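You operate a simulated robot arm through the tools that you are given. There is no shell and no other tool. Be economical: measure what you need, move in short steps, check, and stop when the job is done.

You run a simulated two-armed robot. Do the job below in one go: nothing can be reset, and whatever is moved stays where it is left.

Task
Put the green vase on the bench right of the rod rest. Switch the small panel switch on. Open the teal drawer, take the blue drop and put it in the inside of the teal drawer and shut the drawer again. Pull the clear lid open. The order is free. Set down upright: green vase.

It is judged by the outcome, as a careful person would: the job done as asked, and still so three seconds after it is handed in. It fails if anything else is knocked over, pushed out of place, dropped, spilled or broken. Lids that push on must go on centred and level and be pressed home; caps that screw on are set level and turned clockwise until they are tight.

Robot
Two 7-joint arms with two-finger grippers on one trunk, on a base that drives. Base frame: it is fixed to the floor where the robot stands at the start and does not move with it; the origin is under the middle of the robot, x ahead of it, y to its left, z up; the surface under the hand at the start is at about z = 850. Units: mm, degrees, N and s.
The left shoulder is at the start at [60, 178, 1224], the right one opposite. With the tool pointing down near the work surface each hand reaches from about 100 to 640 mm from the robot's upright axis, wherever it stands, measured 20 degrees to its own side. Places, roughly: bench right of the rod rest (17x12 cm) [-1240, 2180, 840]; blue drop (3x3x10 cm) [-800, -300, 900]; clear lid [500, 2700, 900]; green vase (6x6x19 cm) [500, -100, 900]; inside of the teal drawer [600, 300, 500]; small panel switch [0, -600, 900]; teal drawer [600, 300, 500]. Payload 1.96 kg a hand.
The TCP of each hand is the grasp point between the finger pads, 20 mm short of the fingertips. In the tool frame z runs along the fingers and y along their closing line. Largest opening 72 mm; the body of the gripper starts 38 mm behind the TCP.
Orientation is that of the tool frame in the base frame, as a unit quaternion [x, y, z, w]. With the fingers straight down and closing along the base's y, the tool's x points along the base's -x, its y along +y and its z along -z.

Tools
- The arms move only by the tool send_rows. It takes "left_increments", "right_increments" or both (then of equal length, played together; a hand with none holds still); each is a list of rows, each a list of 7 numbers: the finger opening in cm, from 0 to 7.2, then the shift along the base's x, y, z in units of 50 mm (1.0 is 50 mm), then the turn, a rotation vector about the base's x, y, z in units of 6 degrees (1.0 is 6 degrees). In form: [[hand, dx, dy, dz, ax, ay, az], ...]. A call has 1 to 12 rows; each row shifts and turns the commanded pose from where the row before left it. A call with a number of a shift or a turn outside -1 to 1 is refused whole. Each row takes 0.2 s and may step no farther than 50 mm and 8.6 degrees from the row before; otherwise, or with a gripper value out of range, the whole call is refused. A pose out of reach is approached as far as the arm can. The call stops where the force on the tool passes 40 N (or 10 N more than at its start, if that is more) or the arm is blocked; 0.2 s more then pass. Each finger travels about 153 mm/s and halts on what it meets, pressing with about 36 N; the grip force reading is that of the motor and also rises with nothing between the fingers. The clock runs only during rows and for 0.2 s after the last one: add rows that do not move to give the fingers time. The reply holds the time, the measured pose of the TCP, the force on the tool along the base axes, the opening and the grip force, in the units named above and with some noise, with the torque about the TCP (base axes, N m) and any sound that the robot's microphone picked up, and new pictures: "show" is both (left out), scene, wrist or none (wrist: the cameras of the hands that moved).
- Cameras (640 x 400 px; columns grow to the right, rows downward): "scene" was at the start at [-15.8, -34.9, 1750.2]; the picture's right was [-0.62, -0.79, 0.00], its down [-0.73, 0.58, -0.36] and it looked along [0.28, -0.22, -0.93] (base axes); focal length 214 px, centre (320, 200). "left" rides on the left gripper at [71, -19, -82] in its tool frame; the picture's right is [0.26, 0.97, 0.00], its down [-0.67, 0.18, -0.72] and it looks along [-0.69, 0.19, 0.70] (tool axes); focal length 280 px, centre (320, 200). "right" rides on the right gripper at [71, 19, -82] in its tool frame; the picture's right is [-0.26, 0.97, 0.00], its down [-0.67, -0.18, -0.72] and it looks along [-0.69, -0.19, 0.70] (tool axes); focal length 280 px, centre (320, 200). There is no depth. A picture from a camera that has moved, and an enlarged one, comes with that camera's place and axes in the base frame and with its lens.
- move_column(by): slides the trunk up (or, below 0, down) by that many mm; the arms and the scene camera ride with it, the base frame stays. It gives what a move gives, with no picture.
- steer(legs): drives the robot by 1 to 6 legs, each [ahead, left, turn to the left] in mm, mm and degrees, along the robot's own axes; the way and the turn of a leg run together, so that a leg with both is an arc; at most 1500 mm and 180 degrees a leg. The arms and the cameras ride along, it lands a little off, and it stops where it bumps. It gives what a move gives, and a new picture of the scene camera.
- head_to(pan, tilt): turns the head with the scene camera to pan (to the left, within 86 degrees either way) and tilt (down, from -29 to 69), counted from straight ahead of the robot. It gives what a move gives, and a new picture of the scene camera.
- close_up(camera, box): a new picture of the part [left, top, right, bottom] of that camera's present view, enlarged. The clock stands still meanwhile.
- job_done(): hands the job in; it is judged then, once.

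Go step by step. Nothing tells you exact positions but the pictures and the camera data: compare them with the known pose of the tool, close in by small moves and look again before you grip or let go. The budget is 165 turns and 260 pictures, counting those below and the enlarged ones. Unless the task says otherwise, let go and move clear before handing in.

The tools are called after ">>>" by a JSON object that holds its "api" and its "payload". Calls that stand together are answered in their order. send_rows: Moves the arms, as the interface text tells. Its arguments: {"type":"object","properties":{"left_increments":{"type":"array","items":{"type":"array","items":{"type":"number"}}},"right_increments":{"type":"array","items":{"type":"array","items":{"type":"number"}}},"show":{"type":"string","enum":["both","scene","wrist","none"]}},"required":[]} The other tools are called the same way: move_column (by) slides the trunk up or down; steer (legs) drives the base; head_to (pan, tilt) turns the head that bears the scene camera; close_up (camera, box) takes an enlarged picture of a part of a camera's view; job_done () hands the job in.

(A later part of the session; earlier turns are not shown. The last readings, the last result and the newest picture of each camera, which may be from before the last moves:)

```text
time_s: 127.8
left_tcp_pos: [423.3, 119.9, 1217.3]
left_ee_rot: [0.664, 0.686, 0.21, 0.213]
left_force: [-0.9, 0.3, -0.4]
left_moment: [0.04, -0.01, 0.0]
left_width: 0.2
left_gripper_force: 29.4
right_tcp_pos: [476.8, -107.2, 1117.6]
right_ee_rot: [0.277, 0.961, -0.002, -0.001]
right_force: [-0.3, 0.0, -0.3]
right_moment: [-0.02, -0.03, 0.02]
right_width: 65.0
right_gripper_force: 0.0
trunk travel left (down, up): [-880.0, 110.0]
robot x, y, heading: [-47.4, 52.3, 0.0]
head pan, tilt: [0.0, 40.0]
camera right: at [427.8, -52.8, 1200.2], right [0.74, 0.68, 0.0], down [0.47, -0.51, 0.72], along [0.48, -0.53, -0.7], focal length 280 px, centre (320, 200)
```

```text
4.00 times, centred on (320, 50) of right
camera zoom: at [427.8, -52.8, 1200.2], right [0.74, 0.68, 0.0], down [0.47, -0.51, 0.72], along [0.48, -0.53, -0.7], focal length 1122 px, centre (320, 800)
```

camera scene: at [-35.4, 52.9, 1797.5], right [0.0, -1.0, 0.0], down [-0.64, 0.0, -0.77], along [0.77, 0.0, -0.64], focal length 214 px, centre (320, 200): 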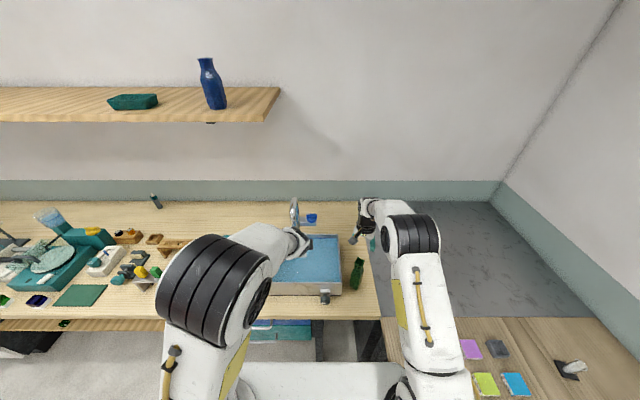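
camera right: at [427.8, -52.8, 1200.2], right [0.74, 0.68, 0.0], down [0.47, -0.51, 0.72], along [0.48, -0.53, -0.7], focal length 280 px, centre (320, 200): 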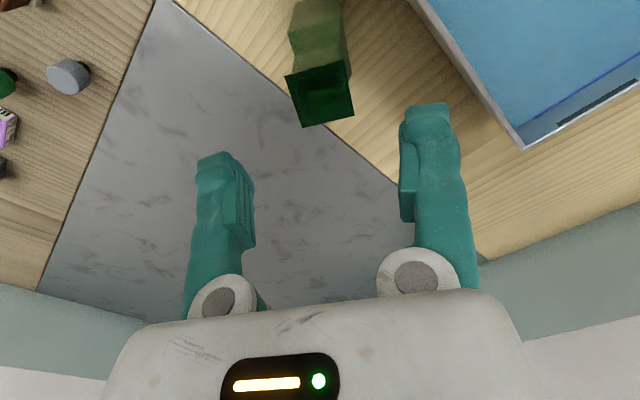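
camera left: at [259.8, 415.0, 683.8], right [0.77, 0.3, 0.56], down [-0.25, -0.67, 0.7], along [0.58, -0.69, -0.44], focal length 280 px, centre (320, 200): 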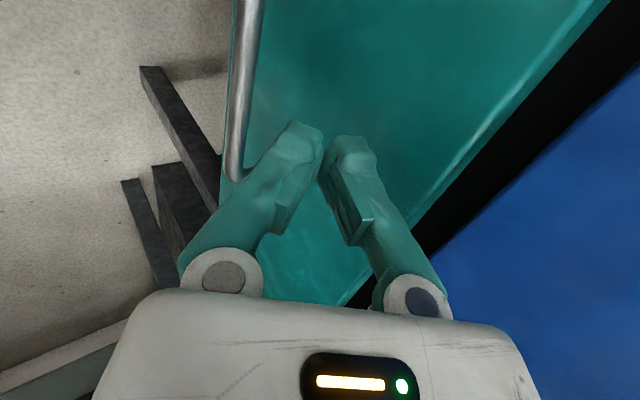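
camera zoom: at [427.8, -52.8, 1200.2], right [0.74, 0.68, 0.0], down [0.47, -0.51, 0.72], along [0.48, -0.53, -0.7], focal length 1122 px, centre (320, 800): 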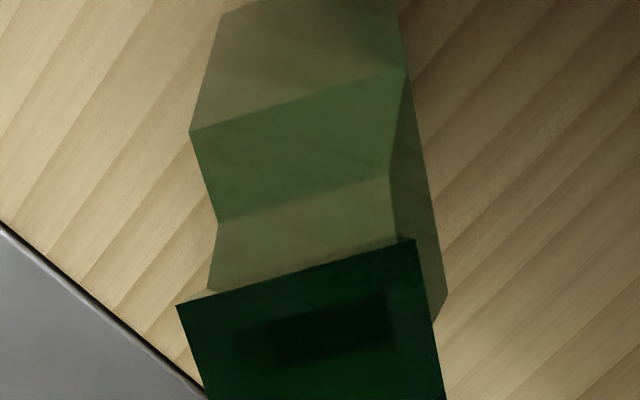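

Aligned over the mouth. Descending so the fingers straddle the rim and neck.

>>> {"api": "send_rows", "payload": {"right_increments": [[6.5, 0.02, 0, -0.7, 0, 0, 0], [6.5, 0, 0, -0.7, 0, 0, 0], [6.5, 0, 0, 0, 0, 0, 0]], "show": "wrist"}}

```text
time_s: 128.6
left_tcp_pos: [424.5, 119.4, 1216.7]
left_ee_rot: [0.664, 0.685, 0.21, 0.214]
left_force: [-0.6, 1.0, -0.4]
left_moment: [-0.01, 0.0, -0.02]
left_width: 0.2
left_gripper_force: 29.5
right_tcp_pos: [478.2, -107.2, 1048.3]
right_ee_rot: [0.278, 0.961, -0.001, -0.001]
right_force: [0.5, 0.3, -1.0]
right_moment: [0.0, -0.02, 0.02]
right_width: 65.0
right_gripper_force: 0.1
trunk travel left (down, up): [-880.0, 110.0]
robot x, y, heading: [-51.2, 51.9, 0.2]
head pan, tilt: [0.0, 40.0]
camera right: at [429.2, -53.4, 1129.9], right [0.74, 0.68, 0.0], down [0.47, -0.51, 0.72], along [0.48, -0.53, -0.7], focal length 280 px, centre (320, 200)
```

right: 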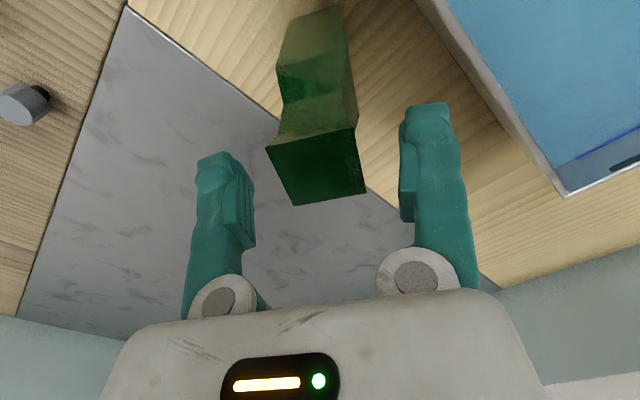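

>>> {"api": "send_rows", "payload": {"right_increments": [[6.5, 0, 0, -0.4, 0, 0, 0], [6.5, 0, 0, -0.36, 0, 0, 0], [2, 0, 0, 0, 0, 0, 0], [2, 0, 0, 0, 0, 0, 0], [2, 0, 0, 0, 0, 0, 0]], "show": "wrist"}}

```text
time_s: 129.8
left_tcp_pos: [424.8, 120.1, 1216.3]
left_ee_rot: [0.664, 0.685, 0.21, 0.213]
left_force: [0.3, 0.1, 0.2]
left_moment: [0.02, -0.01, 0.0]
left_width: 0.1
left_gripper_force: 29.8
right_tcp_pos: [480.7, -107.8, 1008.5]
right_ee_rot: [0.278, 0.961, -0.002, -0.001]
right_force: [1.1, -1.6, 0.1]
right_moment: [-0.05, -0.06, 0.01]
right_width: 32.1
right_gripper_force: 35.4
trunk travel left (down, up): [-880.0, 110.0]
robot x, y, heading: [-54.2, 51.9, -0.0]
head pan, tilt: [0.0, 40.0]
camera right: at [430.4, -53.7, 1091.6], right [0.74, 0.68, 0.0], down [0.47, -0.51, 0.72], along [0.48, -0.53, -0.7], focal length 280 px, centre (320, 200)
```

right: 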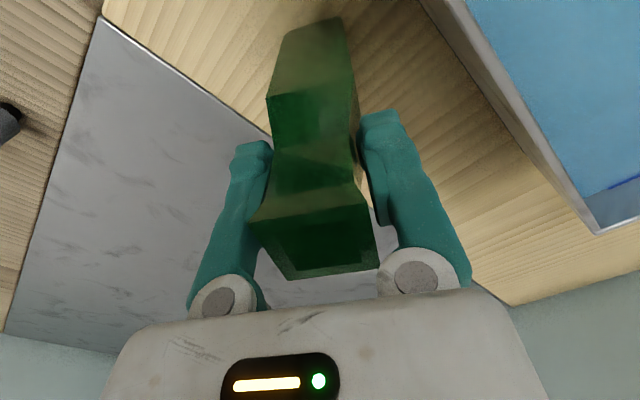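

Gripped around the neck at 32 mm, with the rim above the pads. Lifting gently.

>>> {"api": "send_rows", "payload": {"right_increments": [[2, 0, 0, 0.2, 0, 0, 0], [2, 0, 0, 0.4, 0, 0, 0], [2, 0, 0, 0.6, 0, 0, 0], [2, 0, 0, 0.8, 0, 0, 0], [2, 0, 0, 0.8, 0, 0, 0]], "show": "wrist"}}

```text
time_s: 130.9
left_tcp_pos: [423.4, 120.1, 1217.0]
left_ee_rot: [0.663, 0.686, 0.209, 0.214]
left_force: [0.4, 0.1, 0.0]
left_moment: [-0.01, -0.02, -0.05]
left_width: 0.0
left_gripper_force: 29.4
right_tcp_pos: [478.5, -107.8, 1150.5]
right_ee_rot: [0.279, 0.96, -0.001, -0.001]
right_force: [0.3, 0.6, -3.6]
right_moment: [0.01, 0.0, -0.01]
right_width: 31.9
right_gripper_force: 36.1
trunk travel left (down, up): [-880.0, 110.0]
robot x, y, heading: [-54.5, 53.3, 0.3]
head pan, tilt: [0.0, 40.0]
camera right: at [428.4, -53.8, 1232.7], right [0.74, 0.68, 0.0], down [0.47, -0.51, 0.72], along [0.48, -0.53, -0.7], focal length 280 px, centre (320, 200)
```

right: 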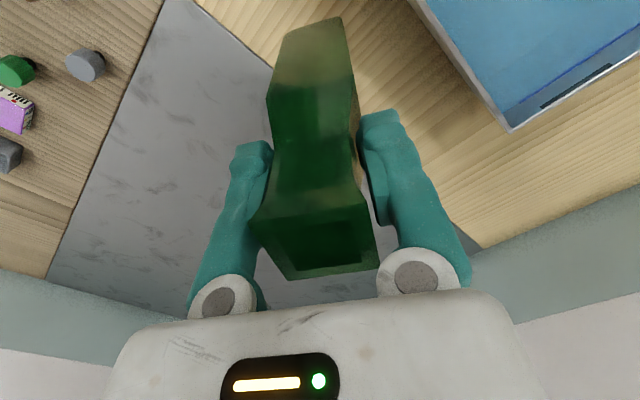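

The vase is held firmly. I'll back out into the aisle, pull it closer, and look toward the gray bench.

>>> {"api": "steer", "payload": {"legs": [[-450, 0, 0]]}}

>>> {"api": "send_rows", "payload": {"right_increments": [[2, -0.7, 0, 0.1, 0, 0, 0], [2, -0.7, 0, 0.1, 0, 0, 0], [2, -0.7, 0, 0.1, 0, 0, 0], [2, -0.7, 0, 0.1, 0, 0, 0]], "show": "none"}}

>>> {"api": "head_to", "payload": {"pan": 86, "tilt": 20}}

```text
time_s: 133.7
left_tcp_pos: [-20.7, 117.9, 1215.7]
left_ee_rot: [0.665, 0.685, 0.209, 0.214]
left_force: [-0.2, -0.2, 0.0]
left_moment: [-0.01, -0.01, 0.0]
left_width: 0.0
left_gripper_force: 29.8
right_tcp_pos: [33.6, -109.1, 1149.6]
right_ee_rot: [0.279, 0.96, -0.001, -0.001]
right_force: [-0.3, 0.2, -3.7]
right_moment: [-0.01, -0.02, -0.01]
right_width: 32.1
right_gripper_force: 36.1
trunk travel left (down, up): [-880.0, 110.0]
robot x, y, heading: [-496.1, 53.5, -0.1]
head pan, tilt: [0.0, 40.0]
camera scene: at [-470.5, 52.4, 1797.2], right [0.0, -1.0, 0.0], down [-0.64, 0.0, -0.77], along [0.77, 0.0, -0.64], focal length 214 px, centre (320, 200)
```

scene: 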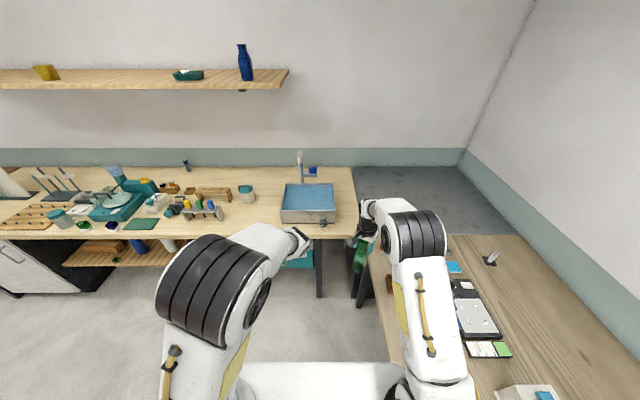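

```text
time_s: 134.7
left_tcp_pos: [-23.0, 117.3, 1217.6]
left_ee_rot: [0.665, 0.684, 0.21, 0.215]
left_force: [-0.6, 0.9, -0.1]
left_moment: [0.01, 0.01, 0.03]
left_width: 0.1
left_gripper_force: 29.7
right_tcp_pos: [-110.2, -109.3, 1169.2]
right_ee_rot: [0.279, 0.96, 0.0, 0.0]
right_force: [0.7, 0.4, -3.3]
right_moment: [-0.02, 0.01, -0.02]
right_width: 32.1
right_gripper_force: 36.2
trunk travel left (down, up): [-880.0, 110.0]
robot x, y, heading: [-498.3, 55.2, -0.2]
head pan, tilt: [0.0, 40.0]
```

```text
time_s: 136.2
left_tcp_pos: [-20.6, 117.6, 1215.5]
left_ee_rot: [0.665, 0.684, 0.209, 0.213]
left_force: [-0.5, 0.5, 0.8]
left_moment: [-0.01, -0.01, 0.0]
left_width: 0.1
left_gripper_force: 29.1
right_tcp_pos: [-108.0, -109.5, 1168.7]
right_ee_rot: [0.28, 0.96, -0.002, -0.002]
right_force: [0.7, 0.8, -3.5]
right_moment: [0.02, 0.0, -0.01]
right_width: 31.9
right_gripper_force: 36.0
trunk travel left (down, up): [-880.0, 110.0]
robot x, y, heading: [-494.6, 54.6, -0.0]
head pan, tilt: [85.9, 20.0]
camera scene: at [-550.5, 145.4, 1828.7], right [1.0, -0.07, 0.0], down [-0.03, -0.34, -0.94], along [0.07, 0.94, -0.34], focal length 214 px, centre (320, 200)
```

scene: 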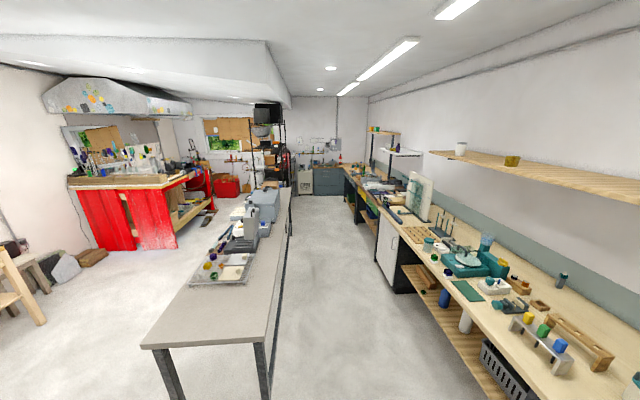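

>>> {"api": "close_up", "payload": {"camera": "scene", "box": [170, 170, 314, 290]}}

>>> {"api": "close_up", "payload": {"camera": "scene", "box": [200, 190, 280, 240]}}

```text
3.33 times, centred on (242, 230) of scene
camera zoom: at [-550.5, 145.4, 1828.7], right [1.0, -0.07, 0.0], down [-0.03, -0.34, -0.94], along [0.07, 0.94, -0.34], focal length 715 px, centre (580, 100)
```

zoom: 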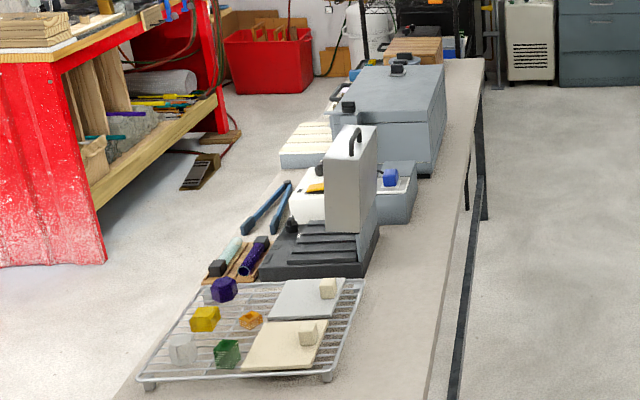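

```text
8.00 times, centred on (240, 215) of scene
camera zoom: at [-550.5, 145.4, 1828.7], right [1.0, -0.07, 0.0], down [-0.03, -0.34, -0.94], along [0.07, 0.94, -0.34], focal length 1716 px, centre (960, 80)
```

zoom: 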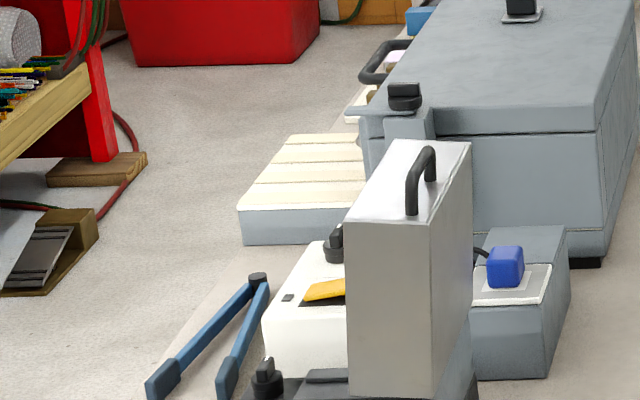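

The bench spans x≈-1322 to -736; the target spot is near its far (-x) edge, best approached from the open floor on that side. I'll drive back and then along it, still facing +x.

>>> {"api": "steer", "payload": {"legs": [[-1380, 0, 0], [0, 800, 0]]}}

>>> {"api": "head_to", "payload": {"pan": 50, "tilt": 25}}

```text
time_s: 147.0
left_tcp_pos: [-1405.1, 911.9, 1216.4]
left_ee_rot: [0.665, 0.684, 0.209, 0.214]
left_force: [-0.1, -0.8, -0.3]
left_moment: [0.01, 0.02, 0.02]
left_width: 0.2
left_gripper_force: 29.7
right_tcp_pos: [-1492.6, 684.7, 1167.9]
right_ee_rot: [0.28, 0.96, -0.001, -0.001]
right_force: [0.6, 0.2, -3.5]
right_moment: [0.01, -0.01, 0.03]
right_width: 32.0
right_gripper_force: 36.1
trunk travel left (down, up): [-880.0, 110.0]
robot x, y, heading: [-1878.1, 851.3, -0.1]
head pan, tilt: [85.9, 20.0]
camera scene: at [-1933.8, 940.3, 1828.8], right [1.0, -0.07, 0.0], down [-0.03, -0.34, -0.94], along [0.07, 0.94, -0.34], focal length 214 px, centre (320, 200)
```

scene: 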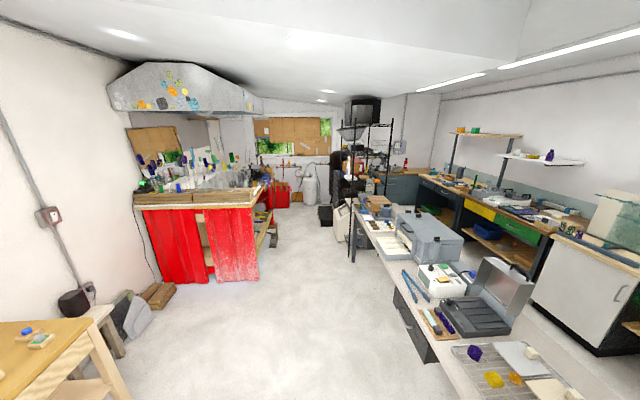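

```text
time_s: 148.0
left_tcp_pos: [-1405.2, 911.5, 1216.6]
left_ee_rot: [0.666, 0.684, 0.209, 0.214]
left_force: [0.3, 0.2, -0.1]
left_moment: [0.02, 0.01, -0.01]
left_width: 0.0
left_gripper_force: 28.9
right_tcp_pos: [-1492.2, 685.3, 1169.0]
right_ee_rot: [0.28, 0.96, -0.001, -0.001]
right_force: [0.6, 0.1, -3.8]
right_moment: [-0.02, 0.0, 0.01]
right_width: 32.1
right_gripper_force: 36.6
trunk travel left (down, up): [-880.0, 110.0]
robot x, y, heading: [-1883.5, 846.4, -0.3]
head pan, tilt: [50.0, 25.0]
camera scene: at [-1881.4, 918.5, 1820.7], right [0.76, -0.64, 0.0], down [-0.27, -0.32, -0.91], along [0.58, 0.69, -0.42], focal length 214 px, centre (320, 200)
```

scene: 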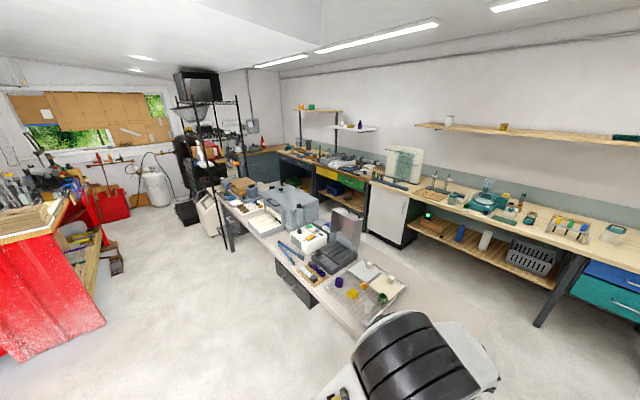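

>>> {"api": "steer", "payload": {"legs": [[0, 1000, 0]]}}

>>> {"api": "head_to", "payload": {"pan": 30, "tilt": 45}}

```text
time_s: 153.2
left_tcp_pos: [-1401.6, 1900.5, 1216.5]
left_ee_rot: [0.665, 0.684, 0.21, 0.213]
left_force: [0.2, 0.5, -0.8]
left_moment: [-0.02, 0.01, -0.02]
left_width: 0.0
left_gripper_force: 29.4
right_tcp_pos: [-1487.9, 1673.1, 1167.8]
right_ee_rot: [0.28, 0.96, -0.002, -0.002]
right_force: [0.0, -0.1, -4.1]
right_moment: [0.03, 0.02, 0.01]
right_width: 32.1
right_gripper_force: 36.5
trunk travel left (down, up): [-880.0, 110.0]
robot x, y, heading: [-1883.4, 1837.6, -0.3]
head pan, tilt: [50.0, 25.0]
camera scene: at [-1879.0, 1905.8, 1820.7], right [0.77, -0.64, 0.0], down [-0.27, -0.32, -0.91], along [0.58, 0.69, -0.42], focal length 214 px, centre (320, 200)
```

scene: 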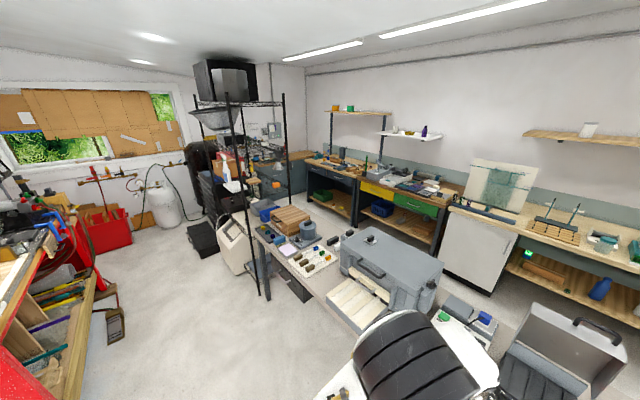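

```text
time_s: 154.0
left_tcp_pos: [-1402.2, 1901.7, 1215.8]
left_ee_rot: [0.665, 0.684, 0.21, 0.214]
left_force: [0.1, -0.3, -1.1]
left_moment: [0.0, 0.02, 0.0]
left_width: 0.0
left_gripper_force: 29.5
right_tcp_pos: [-1489.1, 1673.6, 1168.7]
right_ee_rot: [0.28, 0.96, -0.001, -0.002]
right_force: [0.7, 0.1, -3.4]
right_moment: [0.01, 0.0, 0.01]
right_width: 32.3
right_gripper_force: 35.9
trunk travel left (down, up): [-880.0, 110.0]
robot x, y, heading: [-1878.6, 1837.3, -0.0]
head pan, tilt: [30.0, 45.0]
camera scene: at [-1867.9, 1877.1, 1790.1], right [0.5, -0.87, 0.0], down [-0.61, -0.35, -0.71], along [0.61, 0.35, -0.71], focal length 214 px, centre (320, 200)
```

scene: 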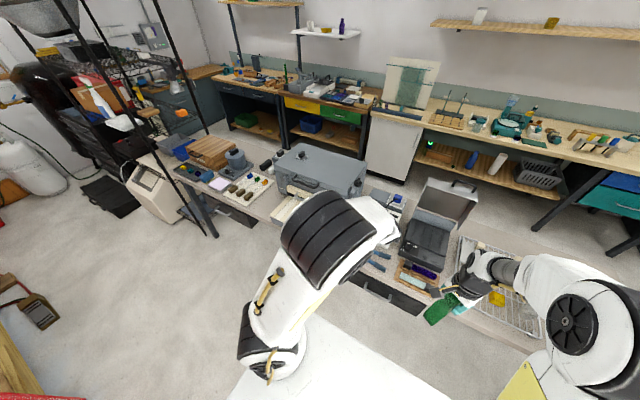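

>>> {"api": "steer", "payload": {"legs": [[0, 500, 0]]}}

>>> {"api": "head_to", "payload": {"pan": -10, "tilt": 45}}

>>> {"api": "send_rows", "payload": {"right_increments": [[2, 0, 0, 0, 0, 0, 0]], "show": "wrist"}}

```text
time_s: 156.9
left_tcp_pos: [-1403.3, 2397.7, 1217.0]
left_ee_rot: [0.665, 0.684, 0.21, 0.212]
left_force: [0.2, 0.0, 0.2]
left_moment: [0.0, 0.02, 0.04]
left_width: 0.1
left_gripper_force: 29.6
right_tcp_pos: [-1489.0, 2170.6, 1168.6]
right_ee_rot: [0.28, 0.96, -0.001, -0.002]
right_force: [-0.5, -0.8, -3.0]
right_moment: [-0.02, -0.03, 0.03]
right_width: 31.9
right_gripper_force: 36.1
trunk travel left (down, up): [-880.0, 110.0]
robot x, y, heading: [-1879.8, 2334.0, -0.1]
head pan, tilt: [30.0, 45.0]
camera scene: at [-1867.2, 2372.9, 1790.1], right [0.5, -0.87, 0.0], down [-0.61, -0.35, -0.71], along [0.61, 0.35, -0.71], focal length 214 px, centre (320, 200)
```

scene: 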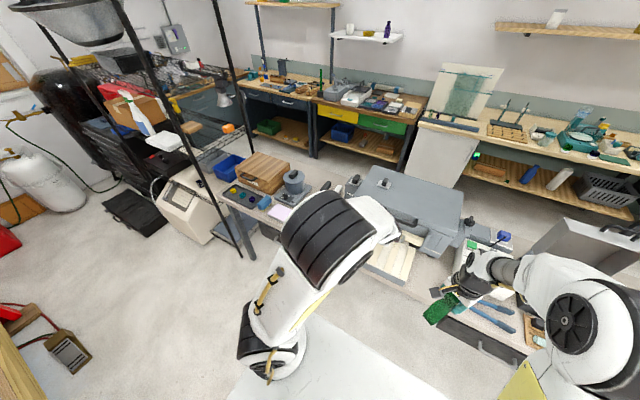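

```text
time_s: 158.0
left_tcp_pos: [-1401.6, 2399.0, 1215.3]
left_ee_rot: [0.665, 0.684, 0.209, 0.214]
left_force: [0.2, 0.2, -0.3]
left_moment: [0.0, -0.02, 0.0]
left_width: 0.0
left_gripper_force: 29.8
right_tcp_pos: [-1487.3, 2171.0, 1168.5]
right_ee_rot: [0.28, 0.96, -0.001, 0.0]
right_force: [1.3, -0.3, -3.5]
right_moment: [0.03, 0.0, 0.0]
right_width: 32.0
right_gripper_force: 36.8
trunk travel left (down, up): [-880.0, 110.0]
robot x, y, heading: [-1877.9, 2333.0, -0.1]
head pan, tilt: [-10.0, 45.0]
camera scene: at [-1857.6, 2319.0, 1790.0], right [-0.17, -0.98, 0.0], down [-0.7, 0.12, -0.71], along [0.7, -0.12, -0.71], focal length 214 px, centre (320, 200)
```

scene: 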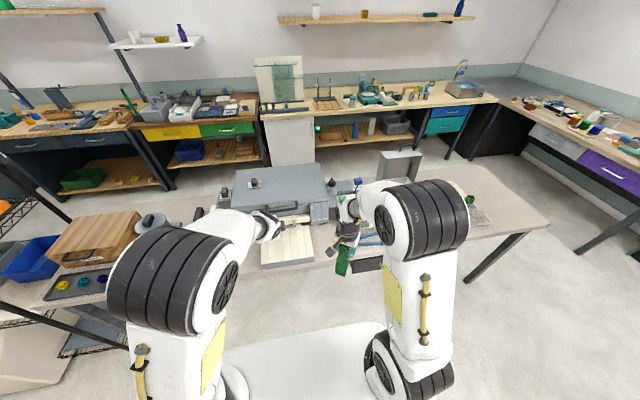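

```text
time_s: 158.4
left_tcp_pos: [-1402.3, 2399.8, 1216.0]
left_ee_rot: [0.664, 0.685, 0.21, 0.214]
left_force: [0.3, 0.3, 1.0]
left_moment: [0.01, 0.01, 0.0]
left_width: 0.0
left_gripper_force: 29.8
right_tcp_pos: [-1488.7, 2171.8, 1168.3]
right_ee_rot: [0.279, 0.96, -0.002, -0.002]
right_force: [-1.1, -0.1, -3.0]
right_moment: [-0.04, -0.02, 0.07]
right_width: 31.9
right_gripper_force: 36.4
trunk travel left (down, up): [-880.0, 110.0]
robot x, y, heading: [-1880.1, 2336.7, -0.1]
head pan, tilt: [-10.0, 45.0]
camera right: at [-1538.0, 2225.2, 1251.2], right [0.74, 0.67, 0.0], down [0.47, -0.52, 0.72], along [0.48, -0.53, -0.7], focal length 280 px, centre (320, 200)
```

right: 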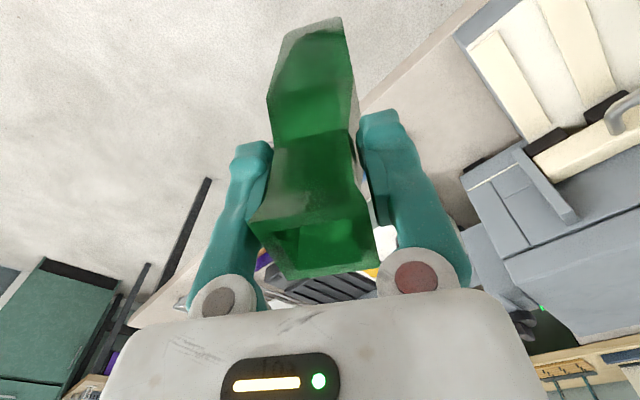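

>>> {"api": "head_to", "payload": {"pan": 25, "tilt": 50}}

>>> {"api": "close_up", "payload": {"camera": "scene", "box": [350, 200, 542, 320]}}

```text
time_s: 159.4
left_tcp_pos: [-1402.2, 2398.5, 1215.2]
left_ee_rot: [0.665, 0.684, 0.209, 0.213]
left_force: [0.9, 0.0, 0.4]
left_moment: [-0.03, -0.01, -0.01]
left_width: 0.0
left_gripper_force: 29.8
right_tcp_pos: [-1489.0, 2171.8, 1168.6]
right_ee_rot: [0.28, 0.96, -0.001, -0.002]
right_force: [-0.6, -0.1, -3.5]
right_moment: [0.0, 0.0, 0.03]
right_width: 32.2
right_gripper_force: 36.1
trunk travel left (down, up): [-880.0, 110.0]
robot x, y, heading: [-1881.6, 2335.4, -0.3]
head pan, tilt: [25.0, 50.0]
camera scene: at [-1867.8, 2366.0, 1783.1], right [0.42, -0.91, 0.0], down [-0.7, -0.32, -0.64], along [0.58, 0.27, -0.77], focal length 214 px, centre (320, 200)
```

scene: 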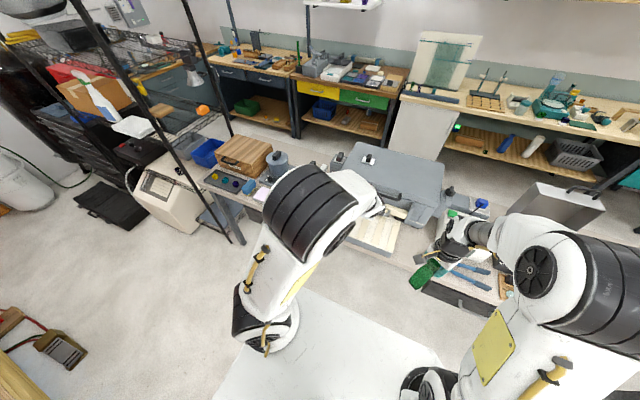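

```text
3.33 times, centred on (446, 260) of scene
camera zoom: at [-1867.8, 2366.0, 1783.1], right [0.42, -0.91, 0.0], down [-0.7, -0.32, -0.64], along [0.58, 0.27, -0.77], focal length 715 px, centre (-100, 0)
```

zoom: 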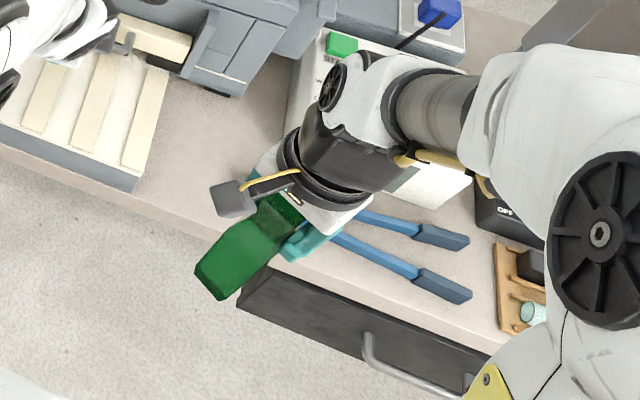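

The "rod rest" is the slotted slab whose right edge is at y≈2254; the free gap to its right (y 2065–2254) is centred at about (-1240,2175). I'll drive in a little and extend the vase over it.

>>> {"api": "steer", "payload": {"legs": [[150, 0, 0]]}}

>>> {"api": "send_rows", "payload": {"right_increments": [[2, 0.5, 0, 0, 0, 0, 0], [2, 0.5, 0, 0, 0, 0, 0], [2, 0.5, 0, -0.3, 0, 0, 0], [2, 0.48, 0, -0.3, 0, 0, 0], [2, 0, 0, -0.5, 0, 0, 0], [2, 0, 0, 0, 0, 0, 0]], "show": "both"}}

>>> {"api": "close_up", "payload": {"camera": "scene", "box": [350, 200, 510, 300]}}

```text
time_s: 160.8
left_tcp_pos: [-1253.1, 2398.4, 1218.2]
left_ee_rot: [0.665, 0.685, 0.21, 0.214]
left_force: [0.3, 0.1, -0.1]
left_moment: [0.01, 0.02, 0.01]
left_width: 0.0
left_gripper_force: 29.4
right_tcp_pos: [-1340.4, 2171.3, 1170.2]
right_ee_rot: [0.28, 0.96, 0.0, 0.0]
right_force: [-0.2, 0.4, -3.8]
right_moment: [0.01, -0.01, 0.01]
right_width: 32.0
right_gripper_force: 36.1
trunk travel left (down, up): [-880.0, 110.0]
robot x, y, heading: [-1725.0, 2333.2, -0.2]
head pan, tilt: [25.0, 50.0]
camera scene: at [-1720.7, 2365.9, 1783.2], right [0.42, -0.91, 0.0], down [-0.69, -0.32, -0.64], along [0.58, 0.27, -0.77], focal length 214 px, centre (320, 200)
```

scene: 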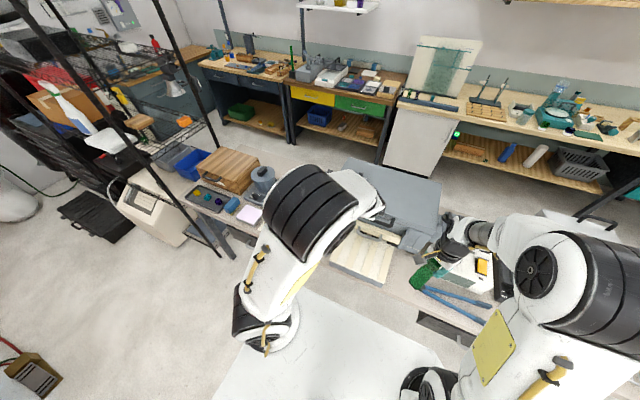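

```text
time_s: 162.2
left_tcp_pos: [-1251.6, 2398.4, 1217.1]
left_ee_rot: [0.665, 0.684, 0.21, 0.213]
left_force: [0.3, -0.4, -0.2]
left_moment: [0.0, 0.04, 0.0]
left_width: 0.0
left_gripper_force: 30.2
right_tcp_pos: [-1238.0, 2170.4, 1112.9]
right_ee_rot: [0.28, 0.96, -0.001, -0.002]
right_force: [-0.1, -0.5, -3.5]
right_moment: [0.04, 0.0, -0.02]
right_width: 32.3
right_gripper_force: 36.2
trunk travel left (down, up): [-880.0, 110.0]
robot x, y, heading: [-1726.9, 2336.9, -0.1]
head pan, tilt: [25.0, 50.0]
camera scene: at [-1717.1, 2366.0, 1783.1], right [0.42, -0.91, 0.0], down [-0.69, -0.32, -0.64], along [0.58, 0.27, -0.77], focal length 214 px, centre (320, 200)
camera right: at [-1287.8, 2224.7, 1196.2], right [0.74, 0.67, 0.0], down [0.47, -0.52, 0.71], along [0.48, -0.53, -0.7], focal length 280 px, centre (320, 200)
```

scene: 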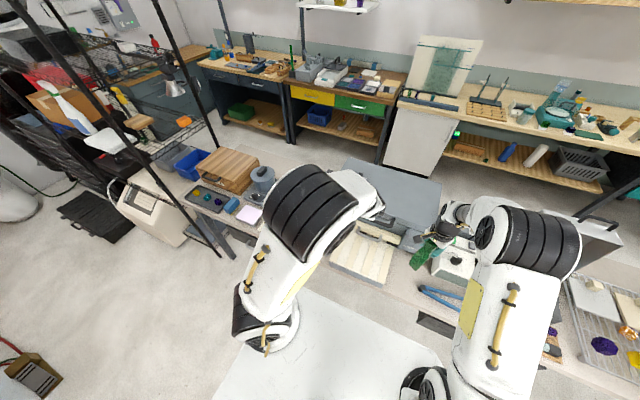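
right: 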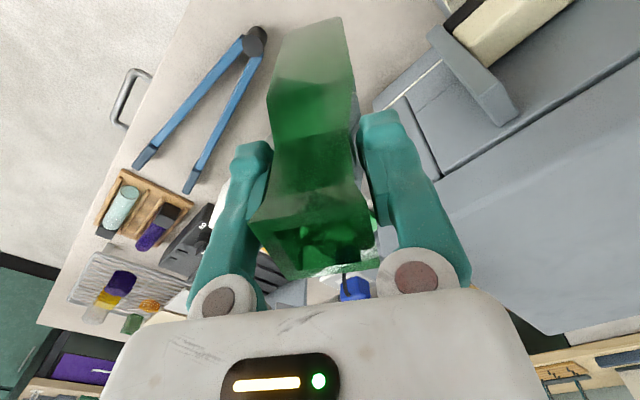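

```text
4.00 times, centred on (430, 250) of scene
camera zoom: at [-1717.1, 2366.0, 1783.1], right [0.42, -0.91, 0.0], down [-0.69, -0.32, -0.64], along [0.58, 0.27, -0.77], focal length 858 px, centre (-120, 0)
```

zoom: 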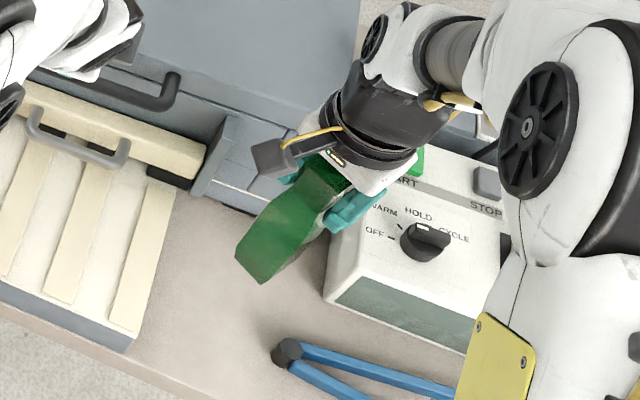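

>>> {"api": "send_rows", "payload": {"right_increments": [[2, 0, 0.15, -0.6, 0, 0, 0], [2, 0, 0, -0.6, 0, 0, 0], [2, 0, 0, -0.5, 0, 0, 0], [2, 0, 0, -0.2, 0, 0, 0], [2, 0, 0, 0, 0, 0, 0]], "show": "wrist"}}

>>> {"api": "close_up", "payload": {"camera": "scene", "box": [350, 200, 510, 300]}}

```text
time_s: 163.4
left_tcp_pos: [-1251.7, 2398.2, 1216.4]
left_ee_rot: [0.665, 0.685, 0.209, 0.214]
left_force: [-0.3, 0.0, 0.7]
left_moment: [-0.03, -0.01, 0.06]
left_width: 0.0
left_gripper_force: 29.9
right_tcp_pos: [-1239.0, 2178.6, 1018.1]
right_ee_rot: [0.28, 0.96, -0.001, -0.001]
right_force: [-0.3, 0.3, -3.4]
right_moment: [-0.03, 0.0, 0.0]
right_width: 32.2
right_gripper_force: 35.5
trunk travel left (down, up): [-880.0, 110.0]
robot x, y, heading: [-1726.5, 2333.8, 0.0]
head pan, tilt: [25.0, 50.0]
camera right: at [-1288.3, 2232.3, 1101.1], right [0.74, 0.67, 0.0], down [0.47, -0.52, 0.72], along [0.48, -0.53, -0.7], focal length 280 px, centre (320, 200)
```

right: 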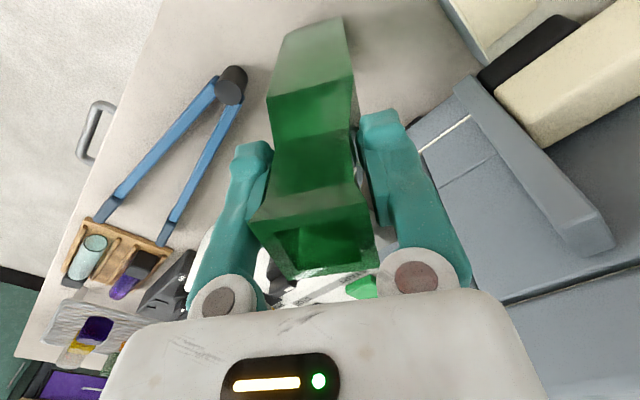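

```text
4.00 times, centred on (430, 250) of scene
camera zoom: at [-1717.1, 2365.8, 1783.1], right [0.42, -0.91, 0.0], down [-0.69, -0.32, -0.64], along [0.58, 0.27, -0.77], focal length 858 px, centre (-120, 0)
```

zoom: 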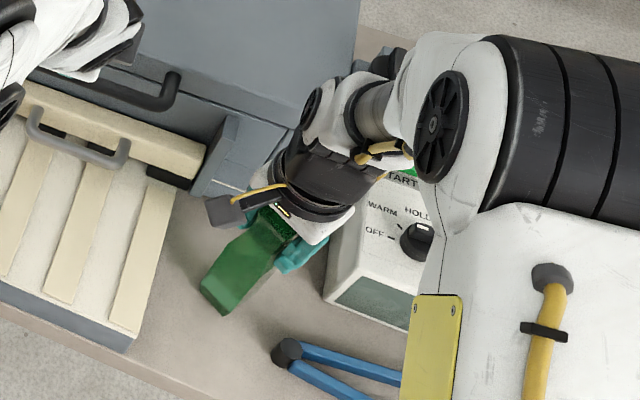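

>>> {"api": "send_rows", "payload": {"right_increments": [[2, 0, 0, -0.1, 0, 0, 0], [2, 0, 0, -0.08, 0, 0, 0], [2, 0, 0, -0.06, 0, 0, 0], [2, 0, 0, -0.06, 0, 0, 0], [2, 0, 0, 0, 0, 0, 0]], "show": "none"}}

```text
time_s: 164.6
left_tcp_pos: [-1254.1, 2399.0, 1218.4]
left_ee_rot: [0.665, 0.684, 0.21, 0.215]
left_force: [-0.2, -0.2, -0.1]
left_moment: [0.02, 0.0, 0.04]
left_width: 0.0
left_gripper_force: 29.6
right_tcp_pos: [-1239.6, 2179.1, 1006.6]
right_ee_rot: [0.28, 0.96, -0.001, 0.001]
right_force: [3.1, -3.6, 26.1]
right_moment: [-0.15, -0.14, 0.02]
right_width: 32.1
right_gripper_force: 36.0
trunk travel left (down, up): [-880.0, 110.0]
robot x, y, heading: [-1728.9, 2336.6, -0.0]
head pan, tilt: [25.0, 50.0]
```

The vase stands on the bench (26 N contact). I'll ease the pressure, open, check, and lift.

>>> {"api": "send_rows", "payload": {"right_increments": [[2, 0, 0, 0.06, 0, 0, 0], [3.6, 0, 0, 0, 0, 0, 0], [4.5, 0, 0, 0, 0, 0, 0], [6.5, 0, 0, 0, 0, 0, 0], [6.5, 0, 0, 0, 0, 0, 0]], "show": "wrist"}}

```text
time_s: 165.8
left_tcp_pos: [-1252.4, 2399.0, 1217.6]
left_ee_rot: [0.665, 0.685, 0.209, 0.214]
left_force: [0.5, -0.5, -0.2]
left_moment: [0.03, 0.04, -0.03]
left_width: 0.1
left_gripper_force: 29.3
right_tcp_pos: [-1238.9, 2179.0, 1006.4]
right_ee_rot: [0.28, 0.96, -0.002, -0.001]
right_force: [0.3, 0.6, 0.6]
right_moment: [0.0, 0.0, 0.01]
right_width: 65.0
right_gripper_force: 0.0
trunk travel left (down, up): [-880.0, 110.0]
robot x, y, heading: [-1728.7, 2336.8, 0.0]
head pan, tilt: [25.0, 50.0]
camera right: at [-1288.6, 2232.7, 1089.3], right [0.74, 0.67, 0.0], down [0.47, -0.52, 0.72], along [0.48, -0.53, -0.7], focal length 280 px, centre (320, 200)
```

right: 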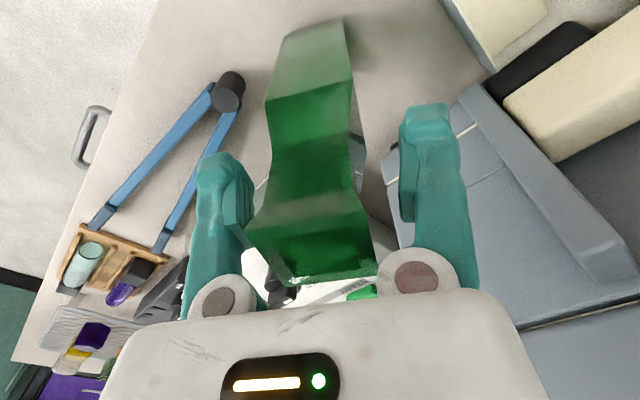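

>>> {"api": "send_rows", "payload": {"right_increments": [[6.5, 0, 0, 0.4, 0, 0, 0], [6.5, 0, 0, 0.8, 0, 0, 0], [6.5, 0, 0, 0.8, 0, 0, 0], [6.5, 0, 0, 0.8, 0, 0, 0], [6.5, 0, 0, 0.8, 0, 0, 0], [6.5, -0.8, 0, 0, 0, 0, 0], [6.5, -0.8, 0, 0, 0, 0, 0], [6.5, -0.8, 0, 0, 0, 0, 0], [6.5, -0.8, 0, 0, 0, 0, 0]], "show": "both"}}

>>> {"api": "close_up", "payload": {"camera": "scene", "box": [350, 200, 510, 300]}}

```text
time_s: 167.8
left_tcp_pos: [-1253.0, 2398.6, 1216.9]
left_ee_rot: [0.664, 0.685, 0.209, 0.214]
left_force: [-0.4, -0.3, 0.4]
left_moment: [0.01, 0.0, 0.04]
left_width: 0.0
left_gripper_force: 29.5
right_tcp_pos: [-1401.4, 2179.2, 1187.5]
right_ee_rot: [0.28, 0.96, -0.001, 0.0]
right_force: [0.3, 0.8, 0.3]
right_moment: [0.03, -0.03, -0.03]
right_width: 65.2
right_gripper_force: 0.1
trunk travel left (down, up): [-880.0, 110.0]
robot x, y, heading: [-1726.1, 2330.9, -0.3]
head pan, tilt: [25.0, 50.0]
camera scene: at [-1720.3, 2365.8, 1783.1], right [0.42, -0.91, 0.0], down [-0.69, -0.32, -0.64], along [0.58, 0.27, -0.77], focal length 214 px, centre (320, 200)
camera right: at [-1451.5, 2233.1, 1270.4], right [0.74, 0.67, 0.0], down [0.47, -0.52, 0.72], along [0.48, -0.53, -0.7], focal length 280 px, centre (320, 200)
```

scene: 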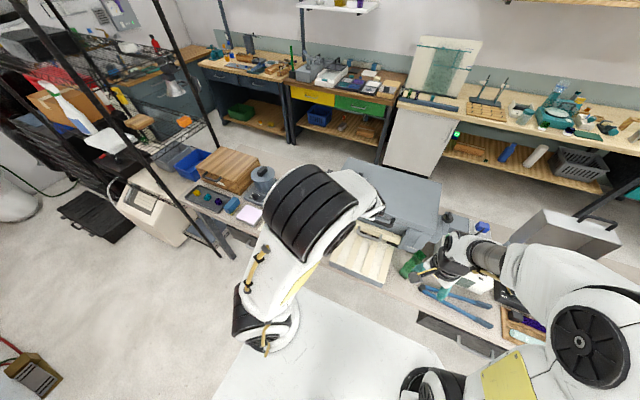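
right: 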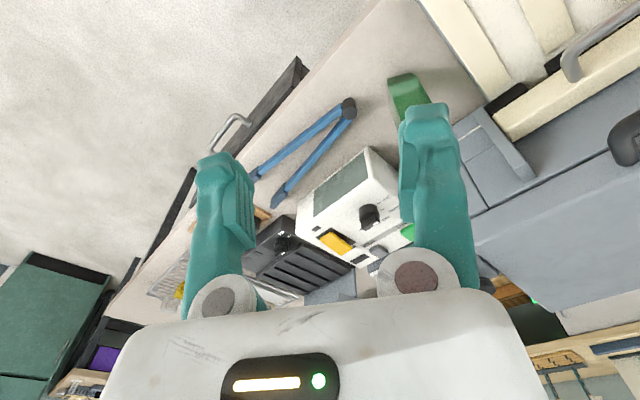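

```text
4.00 times, centred on (430, 250) of scene
camera zoom: at [-1720.3, 2365.8, 1783.1], right [0.42, -0.91, 0.0], down [-0.69, -0.32, -0.64], along [0.58, 0.27, -0.77], focal length 858 px, centre (-120, 0)
```

zoom: 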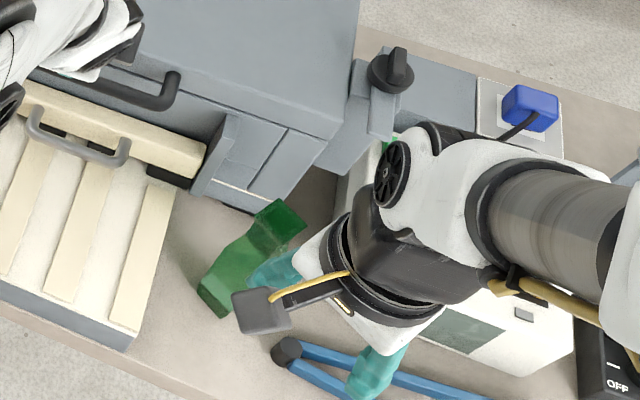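

The vase stands upright in the gap. Now to the clear lid at about (500,2700): I'll drive back around the bench end and up the aisle.

>>> {"api": "steer", "payload": {"legs": [[-150, 0, 0], [0, -1000, 0], [0, -850, 0], [1480, 0, 0], [200, 0, 0], [0, 1000, 0]]}}

>>> {"api": "head_to", "payload": {"pan": 40, "tilt": 35}}

```text
time_s: 191.0
left_tcp_pos: [270.6, 1559.6, 1216.0]
left_ee_rot: [0.663, 0.687, 0.209, 0.214]
left_force: [-0.2, -0.4, -0.5]
left_moment: [-0.01, 0.0, -0.03]
left_width: 0.0
left_gripper_force: 29.8
right_tcp_pos: [124.0, 1338.1, 1187.1]
right_ee_rot: [0.277, 0.961, -0.001, -0.001]
right_force: [0.0, 0.1, -0.1]
right_moment: [0.01, -0.04, -0.01]
right_width: 64.9
right_gripper_force: 0.0
trunk travel left (down, up): [-880.0, 110.0]
robot x, y, heading: [-201.8, 1492.5, 0.3]
head pan, tilt: [25.0, 50.0]
camera scene: at [-194.6, 1524.3, 1783.1], right [0.43, -0.9, 0.0], down [-0.69, -0.33, -0.64], along [0.58, 0.27, -0.77], focal length 214 px, centre (320, 200)
```

scene: 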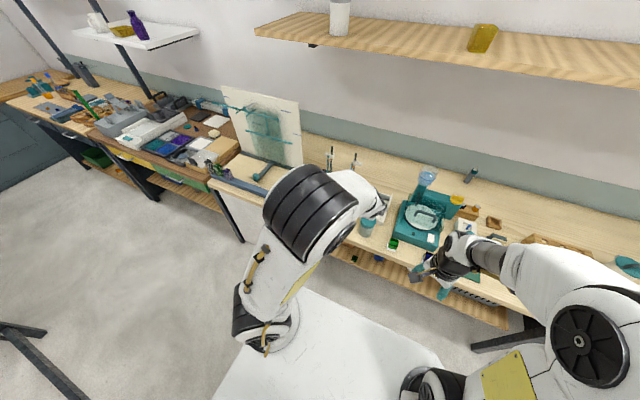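

```text
time_s: 191.8
left_tcp_pos: [271.3, 1559.6, 1216.8]
left_ee_rot: [0.663, 0.686, 0.21, 0.213]
left_force: [0.1, 0.9, 0.4]
left_moment: [0.01, 0.02, 0.03]
left_width: 0.0
left_gripper_force: 29.3
right_tcp_pos: [123.7, 1339.8, 1187.7]
right_ee_rot: [0.277, 0.961, -0.001, -0.001]
right_force: [-0.4, -1.2, 0.9]
right_moment: [0.0, -0.04, -0.04]
right_width: 65.1
right_gripper_force: 0.2
trunk travel left (down, up): [-880.0, 110.0]
robot x, y, heading: [-206.5, 1490.2, 0.0]
head pan, tilt: [40.0, 35.0]
camera scene: at [-197.0, 1549.4, 1804.8], right [0.65, -0.76, 0.0], down [-0.44, -0.37, -0.82], along [0.63, 0.53, -0.57], focal length 214 px, centre (320, 200)
```

scene: 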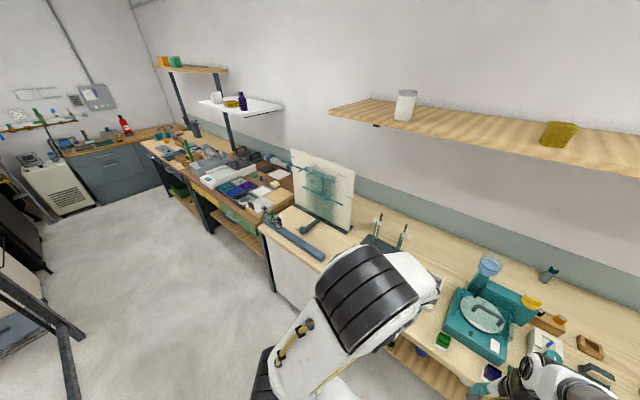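

>>> {"api": "steer", "payload": {"legs": [[0, 1000, 0]]}}

>>> {"api": "head_to", "payload": {"pan": 0, "tilt": 40}}

>>> {"api": "close_up", "payload": {"camera": "scene", "box": [180, 120, 420, 270]}}

```text
time_s: 197.0
left_tcp_pos: [267.1, 2563.7, 1216.2]
left_ee_rot: [0.663, 0.686, 0.21, 0.213]
left_force: [-0.5, -1.0, 0.5]
left_moment: [-0.02, 0.03, -0.03]
left_width: 0.0
left_gripper_force: 29.7
right_tcp_pos: [120.2, 2343.5, 1186.4]
right_ee_rot: [0.277, 0.961, -0.001, -0.001]
right_force: [-0.7, -0.3, -0.8]
right_moment: [0.0, 0.0, -0.02]
right_width: 65.0
right_gripper_force: 0.0
trunk travel left (down, up): [-880.0, 110.0]
robot x, y, heading: [-208.6, 2495.3, 0.3]
head pan, tilt: [40.0, 35.0]
camera scene: at [-201.5, 2551.2, 1804.9], right [0.65, -0.76, 0.0], down [-0.44, -0.37, -0.82], along [0.62, 0.53, -0.57], focal length 214 px, centre (320, 200)
```

scene: 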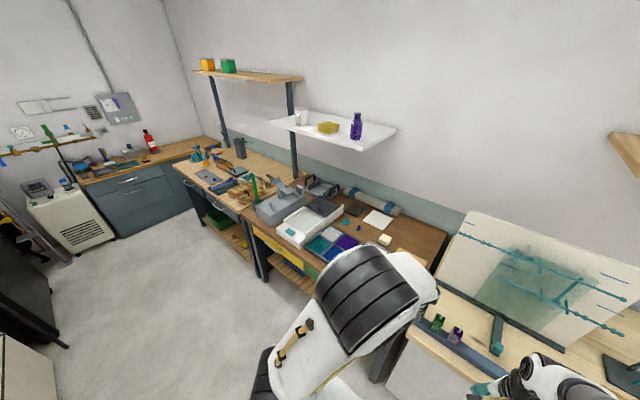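

```text
time_s: 198.1
left_tcp_pos: [266.8, 2564.6, 1216.0]
left_ee_rot: [0.663, 0.686, 0.21, 0.213]
left_force: [0.0, -1.3, -0.1]
left_moment: [-0.03, -0.02, -0.03]
left_width: 0.0
left_gripper_force: 29.8
right_tcp_pos: [120.7, 2342.1, 1187.1]
right_ee_rot: [0.277, 0.961, -0.001, -0.002]
right_force: [-0.4, 0.1, 0.6]
right_moment: [-0.01, -0.01, 0.04]
right_width: 65.2
right_gripper_force: 0.0
trunk travel left (down, up): [-880.0, 110.0]
robot x, y, heading: [-209.2, 2495.8, 0.3]
head pan, tilt: [0.0, 40.0]
camera scene: at [-183.7, 2495.2, 1797.3], right [0.01, -1.0, 0.0], down [-0.64, 0.0, -0.77], along [0.77, 0.0, -0.64], focal length 214 px, centre (320, 200)
```

scene: 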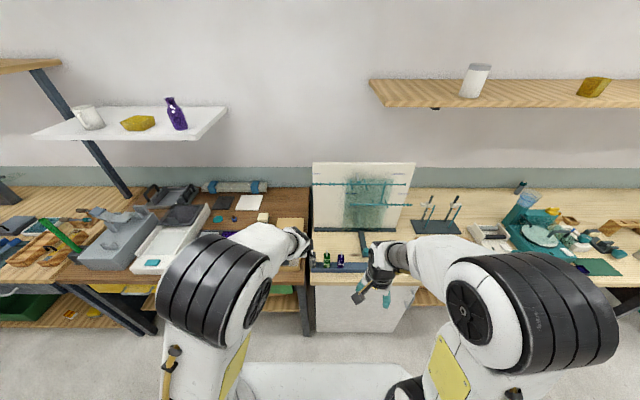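

```text
2.67 times, centred on (300, 195) of scene
camera zoom: at [-183.7, 2495.2, 1797.3], right [0.01, -1.0, 0.0], down [-0.64, 0.0, -0.77], along [0.77, 0.0, -0.64], focal length 572 px, centre (373, 213)
```

zoom: 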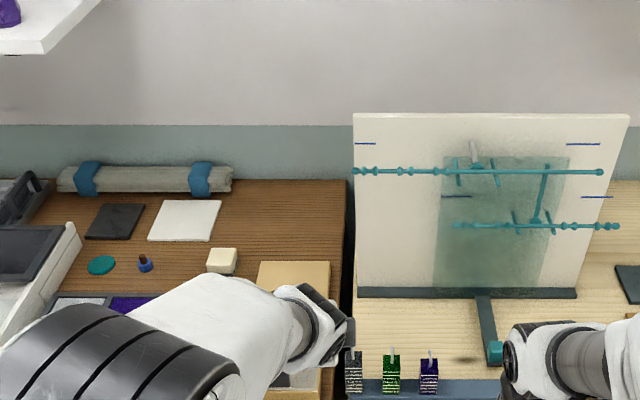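

The left arm hides the spot; I'll fold the left hand back to pointing down and retract it, then look.

>>> {"api": "send_rows", "payload": {"left_increments": [[0, -0.5, 0.3, 0, 0, 1, 0], [0, -0.5, 0.3, 0, 0, 1, 0], [0, -0.5, 0.3, 0, 0, 1, 0], [0, -0.5, 0.3, 0, 0, 1, 0], [0, -0.3, 0.3, 0, 0, 1, 0], [0, -0.3, 0.3, 0, 0, 1, 0], [0, 0, 0, 0, 0, 0, 1], [0, 0, 0, 0, 0, 0, 1], [0, 0, 0, 0, 0, 0, 1], [0, 0, 0, 0, 0, 0, 1], [0, 0, 0, 0, 0, 0, 1], [0, 0, 0, 0, 0, 0, 1]], "show": "none"}}

>>> {"api": "send_rows", "payload": {"left_increments": [[0, 0, 0, 0, 0, 0, 1], [0, 0, 0, 0, 0, 0, 1], [0, 0, 0, 0, 0, 0, 1], [0, 0, 0, 0, 0, 0, 1], [0, 0, 0, 0, 0, 0, 1], [0, 0, 0, 0, 0, 0, 1], [0, 0, 0, 0, 0, 0, 1], [0, 0, 0, 0, 0, 0, 1], [0, 0, 0, 0, 0, 0, 1]], "show": "scene"}}

```text
time_s: 200.7
left_tcp_pos: [135.0, 2649.7, 1215.8]
left_ee_rot: [0.439, 0.899, -0.008, -0.008]
left_force: [-0.1, 0.7, 0.0]
left_moment: [-0.03, -0.03, 0.0]
left_width: 0.1
left_gripper_force: 29.9
left hand out of reach, approached as far as the arm can: row 1
right_tcp_pos: [120.6, 2342.3, 1187.8]
right_ee_rot: [0.277, 0.961, -0.001, -0.003]
right_force: [-0.3, -0.9, 0.3]
right_moment: [-0.02, 0.01, -0.03]
right_width: 65.0
right_gripper_force: 0.1
trunk travel left (down, up): [-880.0, 110.0]
robot x, y, heading: [-212.2, 2493.9, 0.4]
head pan, tilt: [0.0, 40.0]
```

```text
time_s: 202.7
left_tcp_pos: [134.7, 2650.1, 1217.7]
left_ee_rot: [-0.018, 1.0, -0.01, -0.004]
left_force: [0.0, -0.1, -0.6]
left_moment: [-0.05, 0.01, 0.0]
left_width: 0.0
left_gripper_force: 29.2
right_tcp_pos: [119.4, 2343.6, 1187.5]
right_ee_rot: [0.276, 0.961, -0.001, -0.001]
right_force: [0.4, -0.2, -0.1]
right_moment: [0.02, -0.04, -0.02]
right_width: 65.0
right_gripper_force: 0.1
trunk travel left (down, up): [-880.0, 110.0]
robot x, y, heading: [-206.1, 2493.7, 0.5]
head pan, tilt: [0.0, 40.0]
camera scene: at [-183.7, 2495.4, 1797.3], right [0.01, -1.0, 0.0], down [-0.64, 0.0, -0.77], along [0.77, 0.0, -0.64], focal length 214 px, centre (320, 200)
```

scene: 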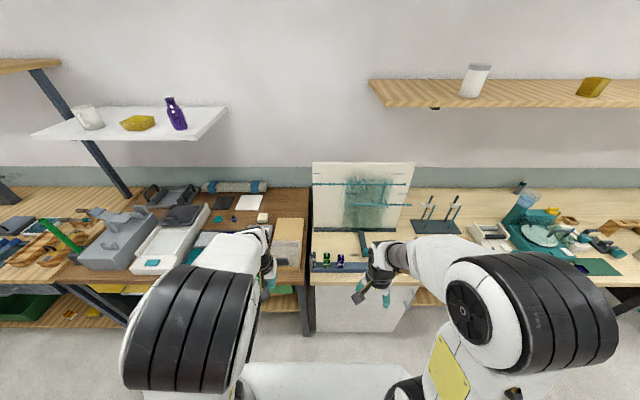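

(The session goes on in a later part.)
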